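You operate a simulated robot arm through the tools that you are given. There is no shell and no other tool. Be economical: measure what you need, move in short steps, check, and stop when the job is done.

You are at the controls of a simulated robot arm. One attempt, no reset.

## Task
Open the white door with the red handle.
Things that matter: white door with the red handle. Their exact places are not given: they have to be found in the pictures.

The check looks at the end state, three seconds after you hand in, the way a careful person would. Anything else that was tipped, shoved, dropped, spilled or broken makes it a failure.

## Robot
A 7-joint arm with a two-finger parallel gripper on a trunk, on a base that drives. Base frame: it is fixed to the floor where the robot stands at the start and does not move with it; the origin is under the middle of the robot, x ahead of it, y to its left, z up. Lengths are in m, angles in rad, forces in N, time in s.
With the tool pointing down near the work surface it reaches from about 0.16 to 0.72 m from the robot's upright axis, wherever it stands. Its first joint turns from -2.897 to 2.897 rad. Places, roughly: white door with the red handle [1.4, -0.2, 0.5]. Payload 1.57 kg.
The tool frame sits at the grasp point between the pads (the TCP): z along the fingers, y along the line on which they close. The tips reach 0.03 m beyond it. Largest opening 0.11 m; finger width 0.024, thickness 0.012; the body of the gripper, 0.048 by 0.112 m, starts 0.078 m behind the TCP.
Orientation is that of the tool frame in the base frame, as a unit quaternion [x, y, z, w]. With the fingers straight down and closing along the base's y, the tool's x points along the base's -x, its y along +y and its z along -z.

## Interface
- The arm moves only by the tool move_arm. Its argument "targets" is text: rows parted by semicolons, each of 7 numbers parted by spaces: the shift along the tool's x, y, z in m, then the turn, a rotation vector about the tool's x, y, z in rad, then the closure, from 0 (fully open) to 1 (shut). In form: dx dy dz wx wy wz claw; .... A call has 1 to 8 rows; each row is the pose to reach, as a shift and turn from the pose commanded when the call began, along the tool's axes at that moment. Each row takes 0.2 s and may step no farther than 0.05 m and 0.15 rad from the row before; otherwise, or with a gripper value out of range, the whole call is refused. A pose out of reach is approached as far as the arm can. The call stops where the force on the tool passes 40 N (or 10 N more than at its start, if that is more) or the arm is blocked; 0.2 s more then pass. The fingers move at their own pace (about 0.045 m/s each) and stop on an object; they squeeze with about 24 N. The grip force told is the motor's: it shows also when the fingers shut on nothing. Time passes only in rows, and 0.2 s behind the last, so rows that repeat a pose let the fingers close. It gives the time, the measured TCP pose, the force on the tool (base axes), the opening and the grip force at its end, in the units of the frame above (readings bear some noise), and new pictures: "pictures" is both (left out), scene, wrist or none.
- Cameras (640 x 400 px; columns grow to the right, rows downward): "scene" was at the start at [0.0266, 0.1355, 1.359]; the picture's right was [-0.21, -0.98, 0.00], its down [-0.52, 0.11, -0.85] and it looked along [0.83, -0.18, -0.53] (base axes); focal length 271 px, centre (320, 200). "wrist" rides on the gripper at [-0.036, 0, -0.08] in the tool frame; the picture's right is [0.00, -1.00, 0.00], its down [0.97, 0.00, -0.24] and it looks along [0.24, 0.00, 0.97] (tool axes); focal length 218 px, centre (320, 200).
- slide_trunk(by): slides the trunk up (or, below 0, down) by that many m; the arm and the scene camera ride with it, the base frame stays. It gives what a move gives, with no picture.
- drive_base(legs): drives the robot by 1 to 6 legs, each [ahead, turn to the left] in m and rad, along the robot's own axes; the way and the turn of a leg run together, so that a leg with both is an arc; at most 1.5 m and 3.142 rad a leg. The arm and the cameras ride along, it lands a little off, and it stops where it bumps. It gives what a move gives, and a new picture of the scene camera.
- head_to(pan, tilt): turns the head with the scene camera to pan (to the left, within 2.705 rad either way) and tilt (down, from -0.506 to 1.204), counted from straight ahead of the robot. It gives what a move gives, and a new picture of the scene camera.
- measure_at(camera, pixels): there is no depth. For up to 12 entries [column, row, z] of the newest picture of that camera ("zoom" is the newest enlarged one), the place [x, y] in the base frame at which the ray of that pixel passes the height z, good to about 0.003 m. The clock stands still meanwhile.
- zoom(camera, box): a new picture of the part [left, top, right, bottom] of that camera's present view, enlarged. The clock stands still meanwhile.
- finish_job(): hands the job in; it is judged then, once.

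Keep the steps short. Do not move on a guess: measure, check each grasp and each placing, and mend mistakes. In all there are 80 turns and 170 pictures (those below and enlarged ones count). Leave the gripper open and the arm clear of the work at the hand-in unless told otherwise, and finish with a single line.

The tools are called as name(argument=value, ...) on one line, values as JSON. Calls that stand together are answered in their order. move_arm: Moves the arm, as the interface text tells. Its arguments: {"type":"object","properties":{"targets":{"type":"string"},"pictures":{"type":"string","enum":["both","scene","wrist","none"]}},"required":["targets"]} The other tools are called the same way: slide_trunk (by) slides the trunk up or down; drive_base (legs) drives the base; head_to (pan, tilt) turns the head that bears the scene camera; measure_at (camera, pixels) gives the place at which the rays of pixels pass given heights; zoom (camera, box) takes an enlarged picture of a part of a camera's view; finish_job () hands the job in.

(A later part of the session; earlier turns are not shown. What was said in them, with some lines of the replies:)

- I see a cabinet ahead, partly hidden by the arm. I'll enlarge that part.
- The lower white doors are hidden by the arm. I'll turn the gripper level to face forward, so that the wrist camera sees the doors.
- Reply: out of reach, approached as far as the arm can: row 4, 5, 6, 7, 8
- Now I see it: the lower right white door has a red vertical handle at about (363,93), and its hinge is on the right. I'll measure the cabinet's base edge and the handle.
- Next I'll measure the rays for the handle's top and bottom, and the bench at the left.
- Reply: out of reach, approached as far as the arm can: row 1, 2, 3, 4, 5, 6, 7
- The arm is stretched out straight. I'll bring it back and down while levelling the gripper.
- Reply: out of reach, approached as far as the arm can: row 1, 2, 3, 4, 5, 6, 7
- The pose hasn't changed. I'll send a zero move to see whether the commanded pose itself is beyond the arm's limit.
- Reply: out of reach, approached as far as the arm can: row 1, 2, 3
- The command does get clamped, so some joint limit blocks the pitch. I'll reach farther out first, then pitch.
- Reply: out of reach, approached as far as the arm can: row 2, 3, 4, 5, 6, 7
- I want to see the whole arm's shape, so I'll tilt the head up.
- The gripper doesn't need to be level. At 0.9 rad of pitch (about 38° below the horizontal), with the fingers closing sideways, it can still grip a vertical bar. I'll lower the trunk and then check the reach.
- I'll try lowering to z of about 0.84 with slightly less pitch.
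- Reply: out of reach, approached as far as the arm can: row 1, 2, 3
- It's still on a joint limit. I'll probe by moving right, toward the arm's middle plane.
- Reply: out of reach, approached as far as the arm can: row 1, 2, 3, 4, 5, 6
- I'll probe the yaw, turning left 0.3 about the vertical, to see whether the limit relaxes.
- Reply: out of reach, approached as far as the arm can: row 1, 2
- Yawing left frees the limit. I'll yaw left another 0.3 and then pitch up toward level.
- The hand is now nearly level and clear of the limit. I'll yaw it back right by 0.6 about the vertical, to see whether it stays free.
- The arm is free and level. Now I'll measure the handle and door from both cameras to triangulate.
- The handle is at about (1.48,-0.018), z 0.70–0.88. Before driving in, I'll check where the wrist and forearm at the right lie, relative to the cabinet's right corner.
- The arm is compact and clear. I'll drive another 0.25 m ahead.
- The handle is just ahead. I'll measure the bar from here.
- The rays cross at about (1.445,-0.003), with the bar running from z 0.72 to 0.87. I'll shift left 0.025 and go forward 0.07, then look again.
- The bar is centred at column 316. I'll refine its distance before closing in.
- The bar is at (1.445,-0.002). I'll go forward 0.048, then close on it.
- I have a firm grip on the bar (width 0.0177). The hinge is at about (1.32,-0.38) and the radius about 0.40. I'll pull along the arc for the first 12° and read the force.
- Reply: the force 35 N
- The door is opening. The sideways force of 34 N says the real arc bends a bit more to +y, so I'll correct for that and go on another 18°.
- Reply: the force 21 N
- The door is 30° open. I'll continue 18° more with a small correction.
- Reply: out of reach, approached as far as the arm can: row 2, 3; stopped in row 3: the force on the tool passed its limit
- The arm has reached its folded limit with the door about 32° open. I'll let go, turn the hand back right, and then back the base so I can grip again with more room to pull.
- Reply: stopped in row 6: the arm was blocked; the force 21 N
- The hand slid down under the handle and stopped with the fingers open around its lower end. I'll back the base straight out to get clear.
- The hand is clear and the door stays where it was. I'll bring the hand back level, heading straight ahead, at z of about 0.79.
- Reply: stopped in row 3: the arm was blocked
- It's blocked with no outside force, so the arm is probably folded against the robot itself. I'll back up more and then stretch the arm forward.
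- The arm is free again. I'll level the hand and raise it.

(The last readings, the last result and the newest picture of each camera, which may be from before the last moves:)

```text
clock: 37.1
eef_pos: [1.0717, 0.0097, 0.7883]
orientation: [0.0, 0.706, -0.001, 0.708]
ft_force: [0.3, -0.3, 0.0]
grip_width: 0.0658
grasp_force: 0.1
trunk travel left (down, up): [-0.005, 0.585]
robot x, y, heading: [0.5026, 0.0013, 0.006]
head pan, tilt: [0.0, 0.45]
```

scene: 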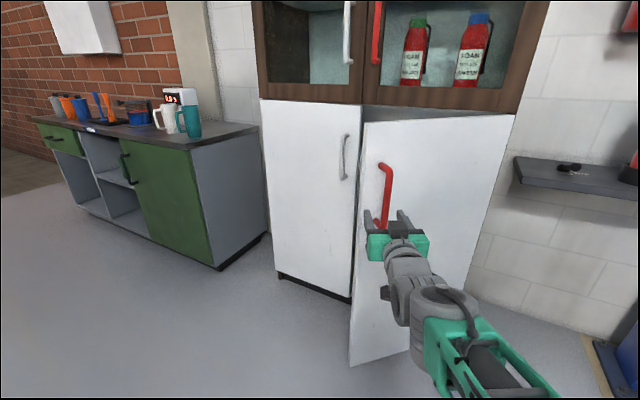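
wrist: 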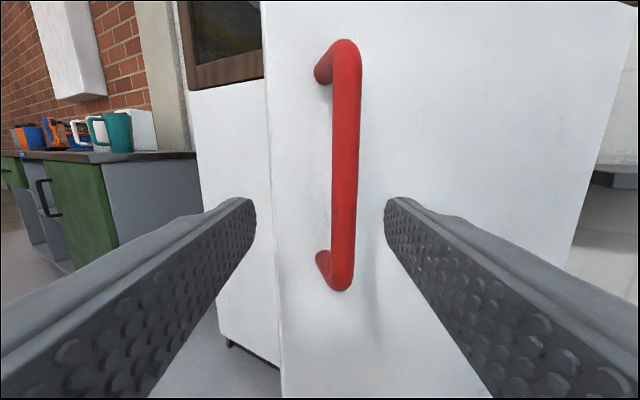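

The bar is in view at column 344. I'll measure it.

measure_at(camera="wrist", pixels=[[343, 272, 0.73], [343, 272, 0.74], [345, 60, 0.86], [345, 60, 0.87], [345, 60, 0.88]])

measure_at(camera="scene", pixels=[[386, 176, 0.86], [386, 176, 0.87], [351, 364, 0.06], [351, 364, 0.04], [443, 342, 0.04]])

```text
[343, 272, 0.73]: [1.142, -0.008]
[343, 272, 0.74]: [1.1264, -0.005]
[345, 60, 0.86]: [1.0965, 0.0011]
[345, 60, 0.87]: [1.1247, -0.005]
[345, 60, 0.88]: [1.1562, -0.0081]
```

```text
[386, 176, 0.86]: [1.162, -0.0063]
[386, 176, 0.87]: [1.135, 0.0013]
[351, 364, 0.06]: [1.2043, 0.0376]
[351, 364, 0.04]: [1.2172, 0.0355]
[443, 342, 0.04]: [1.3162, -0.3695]
```

The bar is at (1.13,-0.005) and the door is already about 41° open. I'll shift right 0.014, go forward 0.055, and close.

move_arm(targets="0 -0.014 0.02 0 0 0 0.4; 0 -0.014 0.055 0 0 0 0.4; 0 -0.014 0.055 0 0 0 0.7; 0 -0.014 0.055 0 0 0 1; 0 -0.014 0.055 0 0 0 1; 0 -0.014 0.055 0 0 0 1; 0 -0.014 0.055 0 0 0 1")

```text
clock: 38.8
eef_pos: [1.1266, -0.0062, 0.7891]
orientation: [0.001, 0.707, -0.001, 0.707]
ft_force: [5.6, -13.6, 0.1]
grip_width: 0.0179
grasp_force: 32.9
trunk travel left (down, up): [-0.005, 0.585]
robot x, y, heading: [0.4978, 0.0019, -0.001]
head pan, tilt: [0.0, 0.45]
```

scene: 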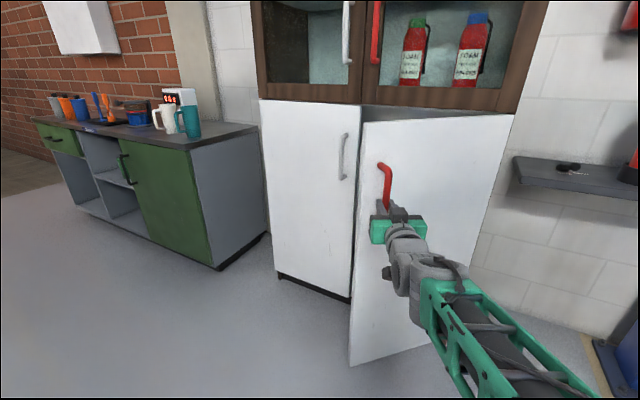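
wrist: 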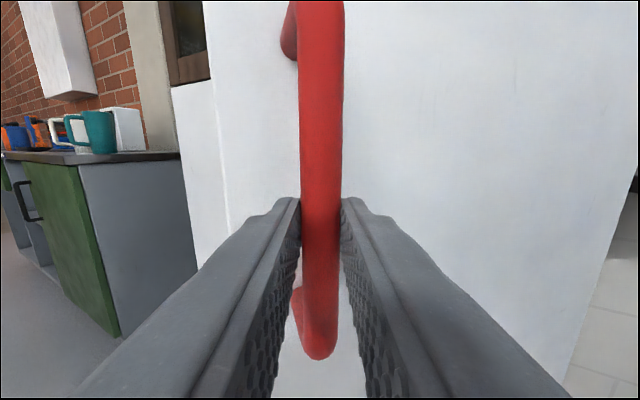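

The grip is good. I'll pull along the arc for 24° with partial yaw.

move_arm(targets="0 -0.011 -0.019 -0.05 0 0 1; 0 -0.0228 -0.0375 -0.1 0 0 1; 0 -0.0345 -0.0555 -0.15 0 0 1; 0 -0.0474 -0.0727 -0.2 0 0 1; 0 -0.061 -0.0892 -0.25 0 0 1; 0 -0.0756 -0.1051 -0.3 0 0 1; 0 -0.091 -0.12 -0.32 0 0 1; 0 -0.107 -0.1343 -0.34 0 0 1")

```text
clock: 40.5
eef_pos: [0.9904, -0.1095, 0.7884]
orientation: [-0.122, 0.696, 0.122, 0.697]
ft_force: [-18.0, 16.0, 18.7]
grip_width: 0.0178
grasp_force: 32.5
trunk travel left (down, up): [-0.005, 0.585]
robot x, y, heading: [0.4994, 0.0013, 0.009]
head pan, tilt: [0.0, 0.45]
```

scene: 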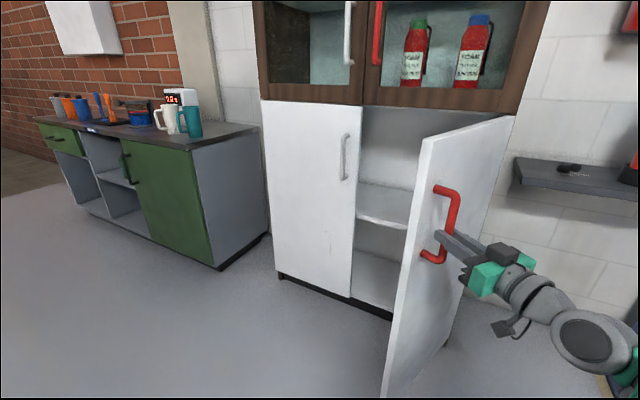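
wrist: 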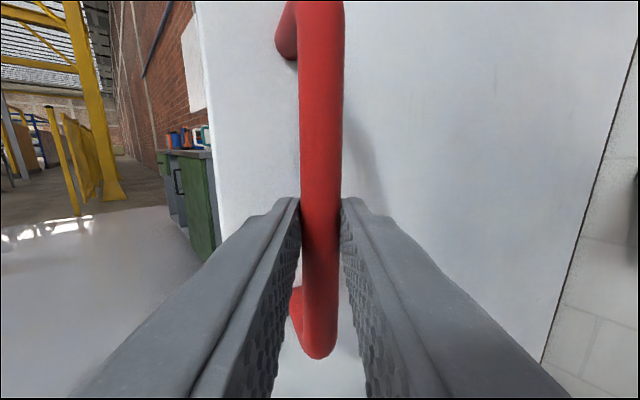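

The door is about 65° open. I'll continue another 18°.

move_arm(targets="0 -0.0095 -0.019 -0.02 0 0 1; 0 -0.0209 -0.0371 -0.04 0 0 1; 0 -0.034 -0.054 -0.06 0 0 1; 0 -0.048 -0.0704 -0.08 0 0 1; 0 -0.063 -0.086 -0.1 0 0 1; 0 -0.0783 -0.1007 -0.12 0 0 1")

```text
clock: 41.7
eef_pos: [0.9847, -0.1174, 0.798]
orientation: [-0.133, 0.7, 0.121, 0.691]
ft_force: [3.0, -2.8, -2.0]
grip_width: 0.0179
grasp_force: 32.5
out of reach, approached as far as the arm can: row 1, 2, 3, 4, 5
trunk travel left (down, up): [-0.005, 0.585]
robot x, y, heading: [0.5024, -0.0007, 0.006]
head pan, tilt: [0.0, 0.45]
stopped in row 5: the force on the tool passed its limit (the readings are from after the stop); the commanded pose is now the measured one
```

scene: 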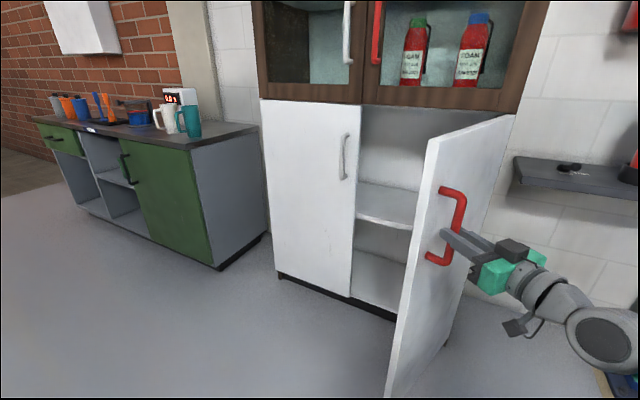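
wrist: 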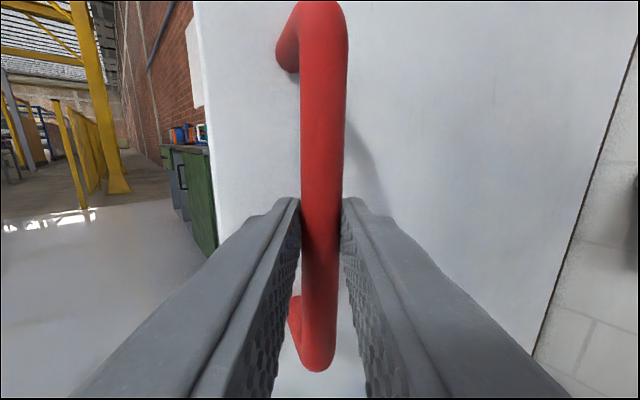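

The arm has hit its folded limit at about 67°. To open it further I'll let go, back off, and then push the door's inner face from the left. First the fingers open.

move_arm(targets="0 0 0 0 0 0 0.4; 0 0 0 0 0 0 0.4; 0 0 0 0 0 0 0.4; 0 0 0 0 0 0 0.4", pictures="wrist")

drive_base(legs=[[-0.18, 0]])

```text
clock: 42.7
eef_pos: [0.9852, -0.1156, 0.7981]
orientation: [-0.134, 0.7, 0.119, 0.692]
ft_force: [-0.1, 0.5, -0.3]
grip_width: 0.0662
grasp_force: 0.0
trunk travel left (down, up): [-0.005, 0.585]
robot x, y, heading: [0.5011, 0.0016, 0.003]
head pan, tilt: [0.0, 0.45]
```

wrist: 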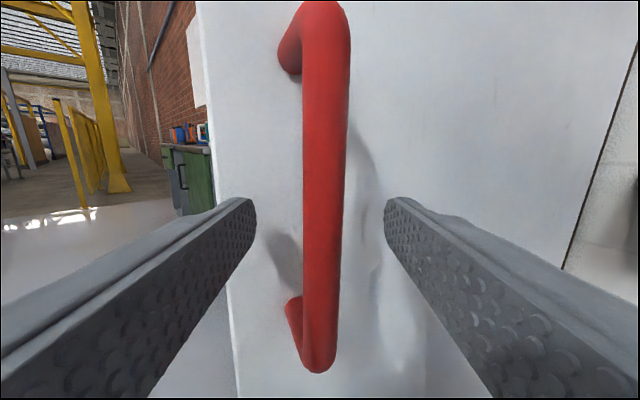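

```text
clock: 44.2
eef_pos: [0.8034, -0.116, 0.7984]
orientation: [-0.136, 0.699, 0.121, 0.691]
ft_force: [0.9, -0.2, 0.5]
grip_width: 0.066
grasp_force: 0.0
trunk travel left (down, up): [-0.005, 0.585]
robot x, y, heading: [0.3153, 0.0031, 0.005]
head pan, tilt: [0.0, 0.45]
```

scene: 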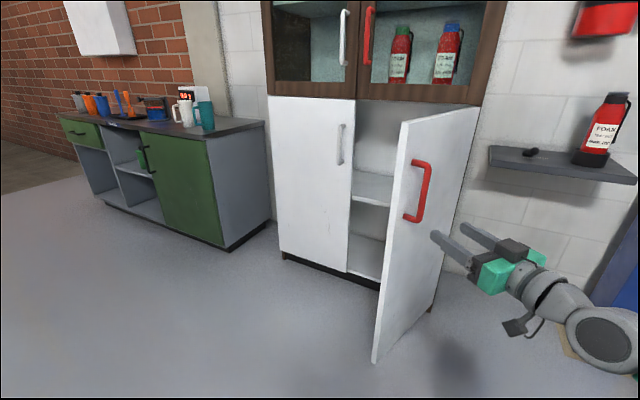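

The hand is clear. I'll swing it left and forward with the heading straight, staying in front of the door's edge.

move_arm(targets="0 0.03 0.03 0 0 0 0.8; 0 0.07 0.055 0.06 0 0 1; 0 0.11 0.08 0.12 0 0 1; 0 0.15 0.105 0.18 0 0 1; 0 0.19 0.13 0.25 0 0 1; 0 0.225 0.155 0.31 0 0 1; 0 0.24 0.16 0.36 0 0 1")

```text
clock: 45.8
eef_pos: [0.8687, 0.1648, 0.7944]
orientation: [-0.008, 0.709, -0.007, 0.705]
ft_force: [0.1, -0.3, 0.3]
grip_width: 0.0
grasp_force: 21.2
trunk travel left (down, up): [-0.005, 0.585]
robot x, y, heading: [0.319, 0.0019, 0.009]
head pan, tilt: [0.0, 0.45]
```

scene: 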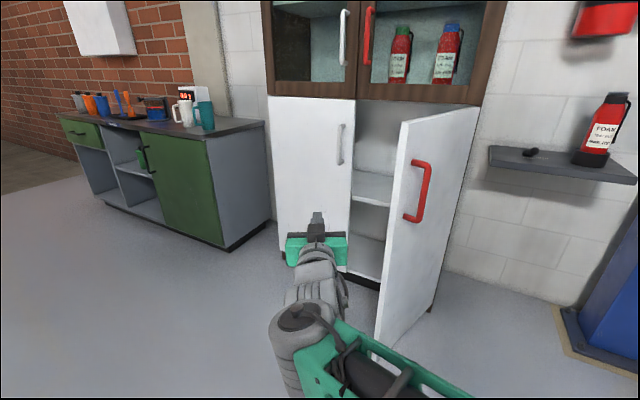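
wrist: 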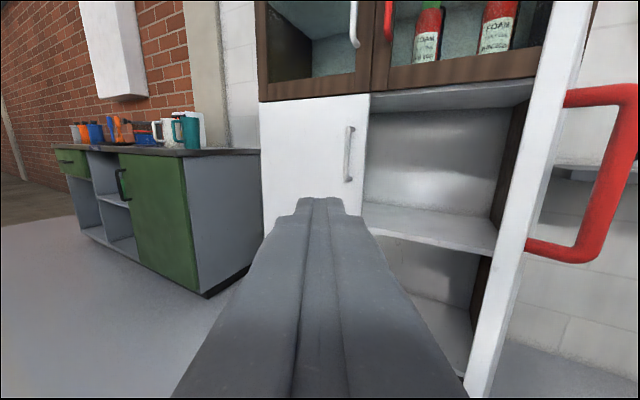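

The hand is to the left of the door's edge. I'll measure the door's bottom edge.

measure_at(camera="scene", pixels=[[374, 361, 0.05], [432, 309, 0.05], [404, 124, 0.97]])

```text
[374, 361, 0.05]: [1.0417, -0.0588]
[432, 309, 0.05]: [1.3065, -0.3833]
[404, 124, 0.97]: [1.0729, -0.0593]
```

The door is about 66° open, with its edge at (1.04,-0.06). I'll drive in 0.22 m so the hand is beside the inner face, then sweep right.

drive_base(legs=[[0.22, 0]])

move_arm(targets="0 -0.04 0 0 0 0 1; 0 -0.08 0 0 0 0 1; 0 -0.12 0 0 0 0 1; 0 -0.16 0 0 0 0 1; 0 -0.2 0 0 0 0 1; 0 -0.24 0 0 0 0 1; 0 -0.28 0 0 0 0 1")

```text
clock: 47.5
eef_pos: [1.084, 0.1678, 0.7931]
orientation: [-0.01, 0.71, -0.005, 0.704]
ft_force: [0.3, 0.3, 0.6]
grip_width: 0.0002
grasp_force: 21.5
trunk travel left (down, up): [-0.005, 0.585]
robot x, y, heading: [0.5303, 0.0045, 0.01]
head pan, tilt: [0.0, 0.45]
```

scene: 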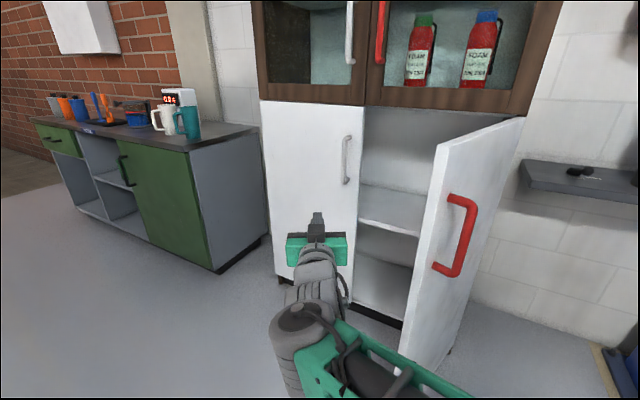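

```text
clock: 48.5
eef_pos: [1.0836, 0.0166, 0.7967]
orientation: [-0.014, 0.709, 0.003, 0.705]
ft_force: [-8.4, 8.8, 1.7]
grip_width: 0.0
grasp_force: 21.1
trunk travel left (down, up): [-0.005, 0.585]
robot x, y, heading: [0.5333, 0.0012, 0.016]
head pan, tilt: [0.0, 0.45]
stopped in row 5: the force on the tool passed its limit (the readings are from after the stop); the commanded pose is now the measured one
```

scene: 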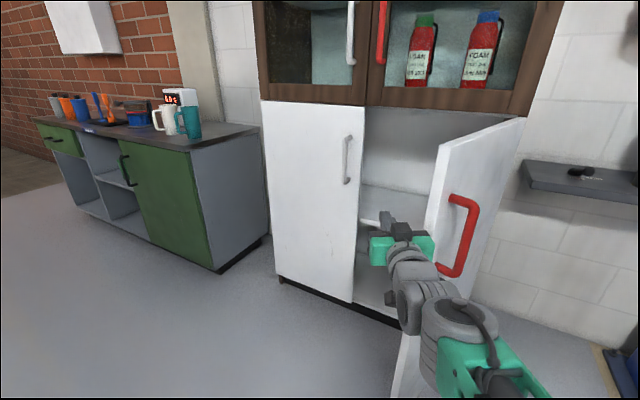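
wrist: 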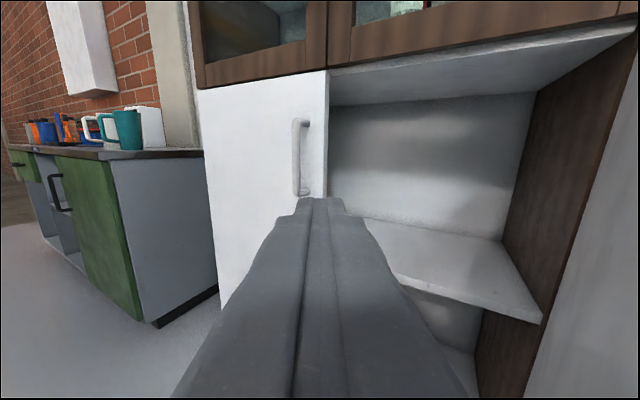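

Contact with the door's edge tripped the force limit. I'll push more slowly.

move_arm(targets="0 -0.01 0 0 0 0 1; 0 -0.02 0 0 0 0 1; 0 -0.03 0 0 0 0 1; 0 -0.04 0 0 0 0 1; 0 -0.05 0 0 0 0 1; 0 -0.06 0 0 0 0 1; 0 -0.07 0 0 0 0 1; 0 -0.08 0 0 0 0 1", pictures="scene")

```text
clock: 48.9
eef_pos: [1.0831, 0.0173, 0.797]
orientation: [-0.018, 0.709, 0.009, 0.705]
ft_force: [-13.2, 15.8, 2.3]
grip_width: 0.0001
grasp_force: 21.7
trunk travel left (down, up): [-0.005, 0.585]
robot x, y, heading: [0.5342, -0.0003, 0.017]
head pan, tilt: [0.0, 0.45]
stopped in row 1: the force on the tool passed its limit (the readings are from after the stop); the commanded pose is now the measured one
```

scene: 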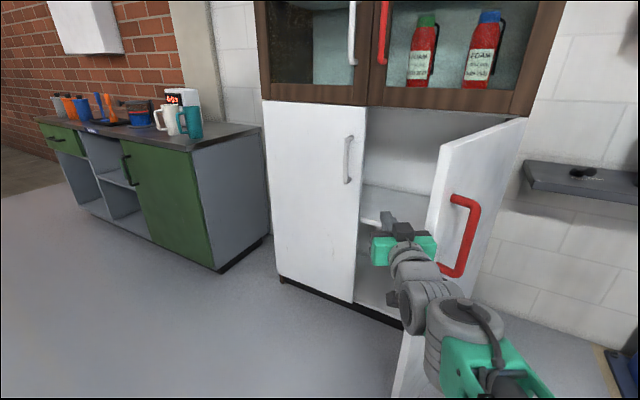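

The force points along the door toward the hinge, so I'm pressing on the door's end edge. I'll back off left, reach deeper, and angle the hand right so it hooks behind the inner face.

move_arm(targets="0 0.03 0 0 0 0 1; 0 0.06 0.02 0.1 0 0 1; 0 0.07 0.05 0.2 0 0 1; 0 0.07 0.08 0.3 0 0 1; 0 0.07 0.1 0.4 0 0 1; 0 0.06 0.11 0.5 0 0 1")

```text
clock: 50.3
eef_pos: [1.1911, 0.0788, 0.7945]
orientation: [0.159, 0.69, -0.17, 0.686]
ft_force: [0.0, -0.3, 0.4]
grip_width: 0.0
grasp_force: 21.4
trunk travel left (down, up): [-0.005, 0.585]
robot x, y, heading: [0.5328, 0.002, 0.012]
head pan, tilt: [0.0, 0.45]
```

scene: 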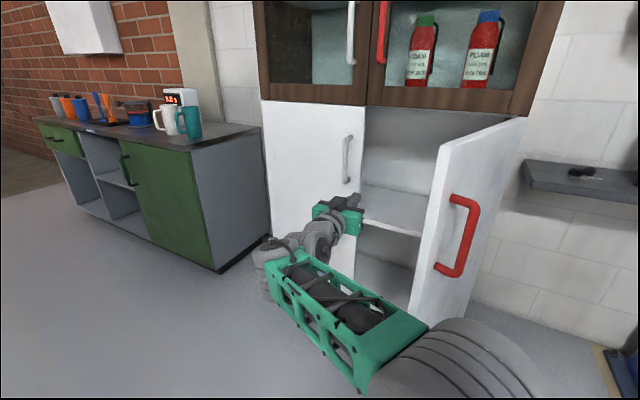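
wrist: 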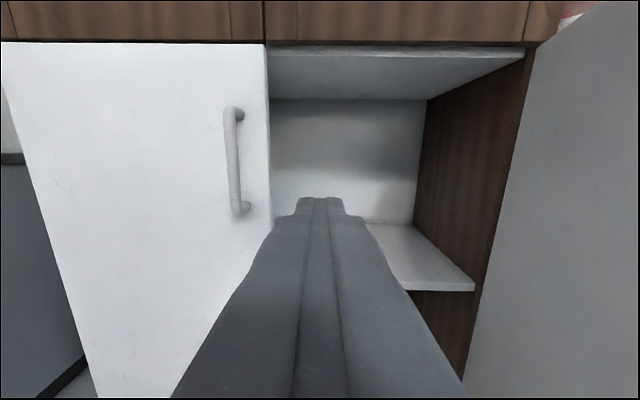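

The hand now points behind the open door. I'll sweep right along the hand's side, quickly until near contact, then slowly.

move_arm(targets="0 -0.04 0 0 0 0 1; 0 -0.08 0 0 0 0 1; 0 -0.11 0 0 0 0 1; 0 -0.125 -0.003 0 0 0 1; 0 -0.14 -0.006 0 0 0 1; 0 -0.155 -0.01 0 0 0 1; 0 -0.17 -0.014 0 0 0 1; 0 -0.185 -0.018 0 0 0 1")

```text
clock: 52.1
eef_pos: [1.0923, -0.0778, 0.7956]
orientation: [0.157, 0.691, -0.169, 0.685]
ft_force: [1.4, 0.0, -0.6]
grip_width: 0.0
grasp_force: 21.3
trunk travel left (down, up): [-0.005, 0.585]
robot x, y, heading: [0.5361, 0.0056, 0.013]
head pan, tilt: [0.0, 0.45]
```

scene: 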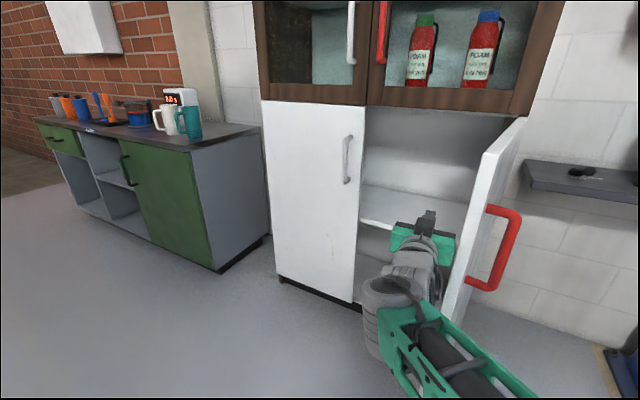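
wrist: 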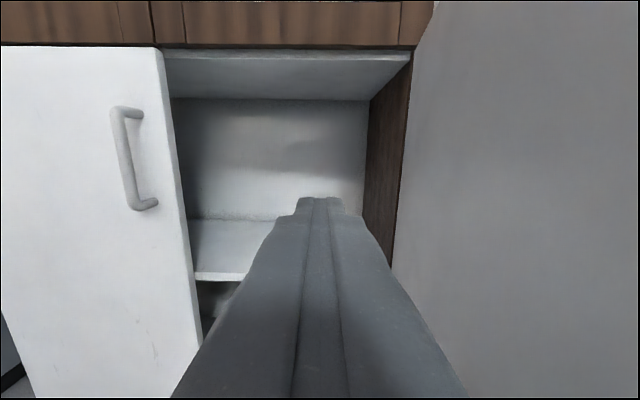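

That works, with hardly any force. I'll push 0.07 m more.

move_arm(targets="0 -0.015 -0.003 0 0 0 1; 0 -0.03 -0.006 0 0 0 1; 0 -0.045 -0.008 0 0 0 1; 0 -0.06 -0.01 0 0 0 1; 0 -0.07 -0.01 0 0 0 1", pictures="scene")

```text
clock: 53.3
eef_pos: [1.0521, -0.1381, 0.7986]
orientation: [0.156, 0.691, -0.167, 0.686]
ft_force: [0.5, 0.2, 0.2]
grip_width: 0.0
grasp_force: 21.4
trunk travel left (down, up): [-0.005, 0.585]
robot x, y, heading: [0.5334, 0.0043, 0.008]
head pan, tilt: [0.0, 0.45]
```

scene: 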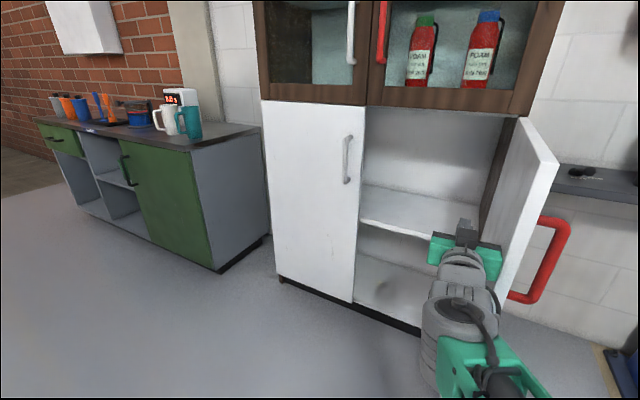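

The door now stands about 90° open and touches nothing else. I'll move the hand left away from it, open the gripper, and back off.

move_arm(targets="0 0.04 0 0 0 0 0.5; 0 0.08 0 0 0 0 0.2; 0 0.12 0 0 0 0 0; 0 0.12 0 0 0 0 0; 0 0.12 0 0 0 0 0", pictures="scene")

drive_base(legs=[[-0.35, 0]])

```text
clock: 54.5
eef_pos: [1.105, -0.0301, 0.7979]
orientation: [0.158, 0.69, -0.168, 0.686]
ft_force: [-0.5, -0.5, 0.9]
grip_width: 0.0999
grasp_force: 0.1
trunk travel left (down, up): [-0.005, 0.585]
robot x, y, heading: [0.5338, 0.0003, 0.016]
head pan, tilt: [0.0, 0.45]
```

scene: 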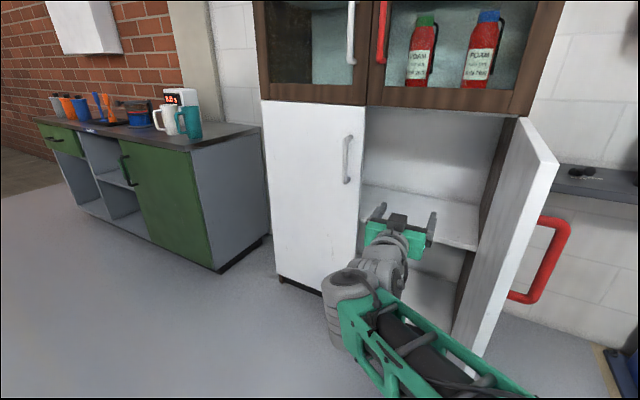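

```text
clock: 56.7
eef_pos: [0.7546, -0.0364, 0.7984]
orientation: [0.159, 0.69, -0.17, 0.686]
ft_force: [0.5, 0.1, -0.4]
grip_width: 0.1097
grasp_force: 0.1
trunk travel left (down, up): [-0.005, 0.585]
robot x, y, heading: [0.1839, -0.0003, 0.011]
head pan, tilt: [0.0, 0.45]
```

scene: 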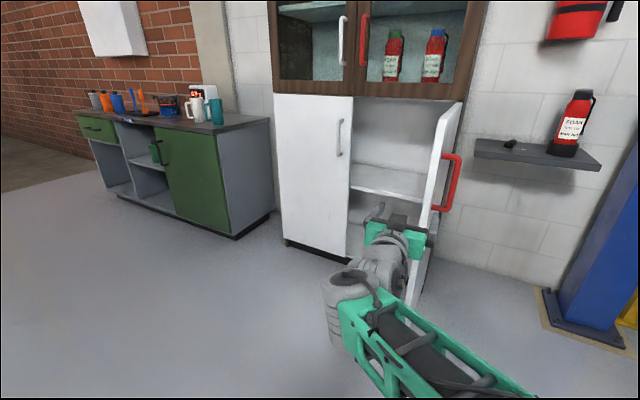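

The door stays wide open, the arm is clear, the gripper is open, and nothing else has moved. I'm handing in.

finish_job()

```text
The job is handed in.
```

The white door with the red handle is open to about 90°, and the gripper is open and clear of it.
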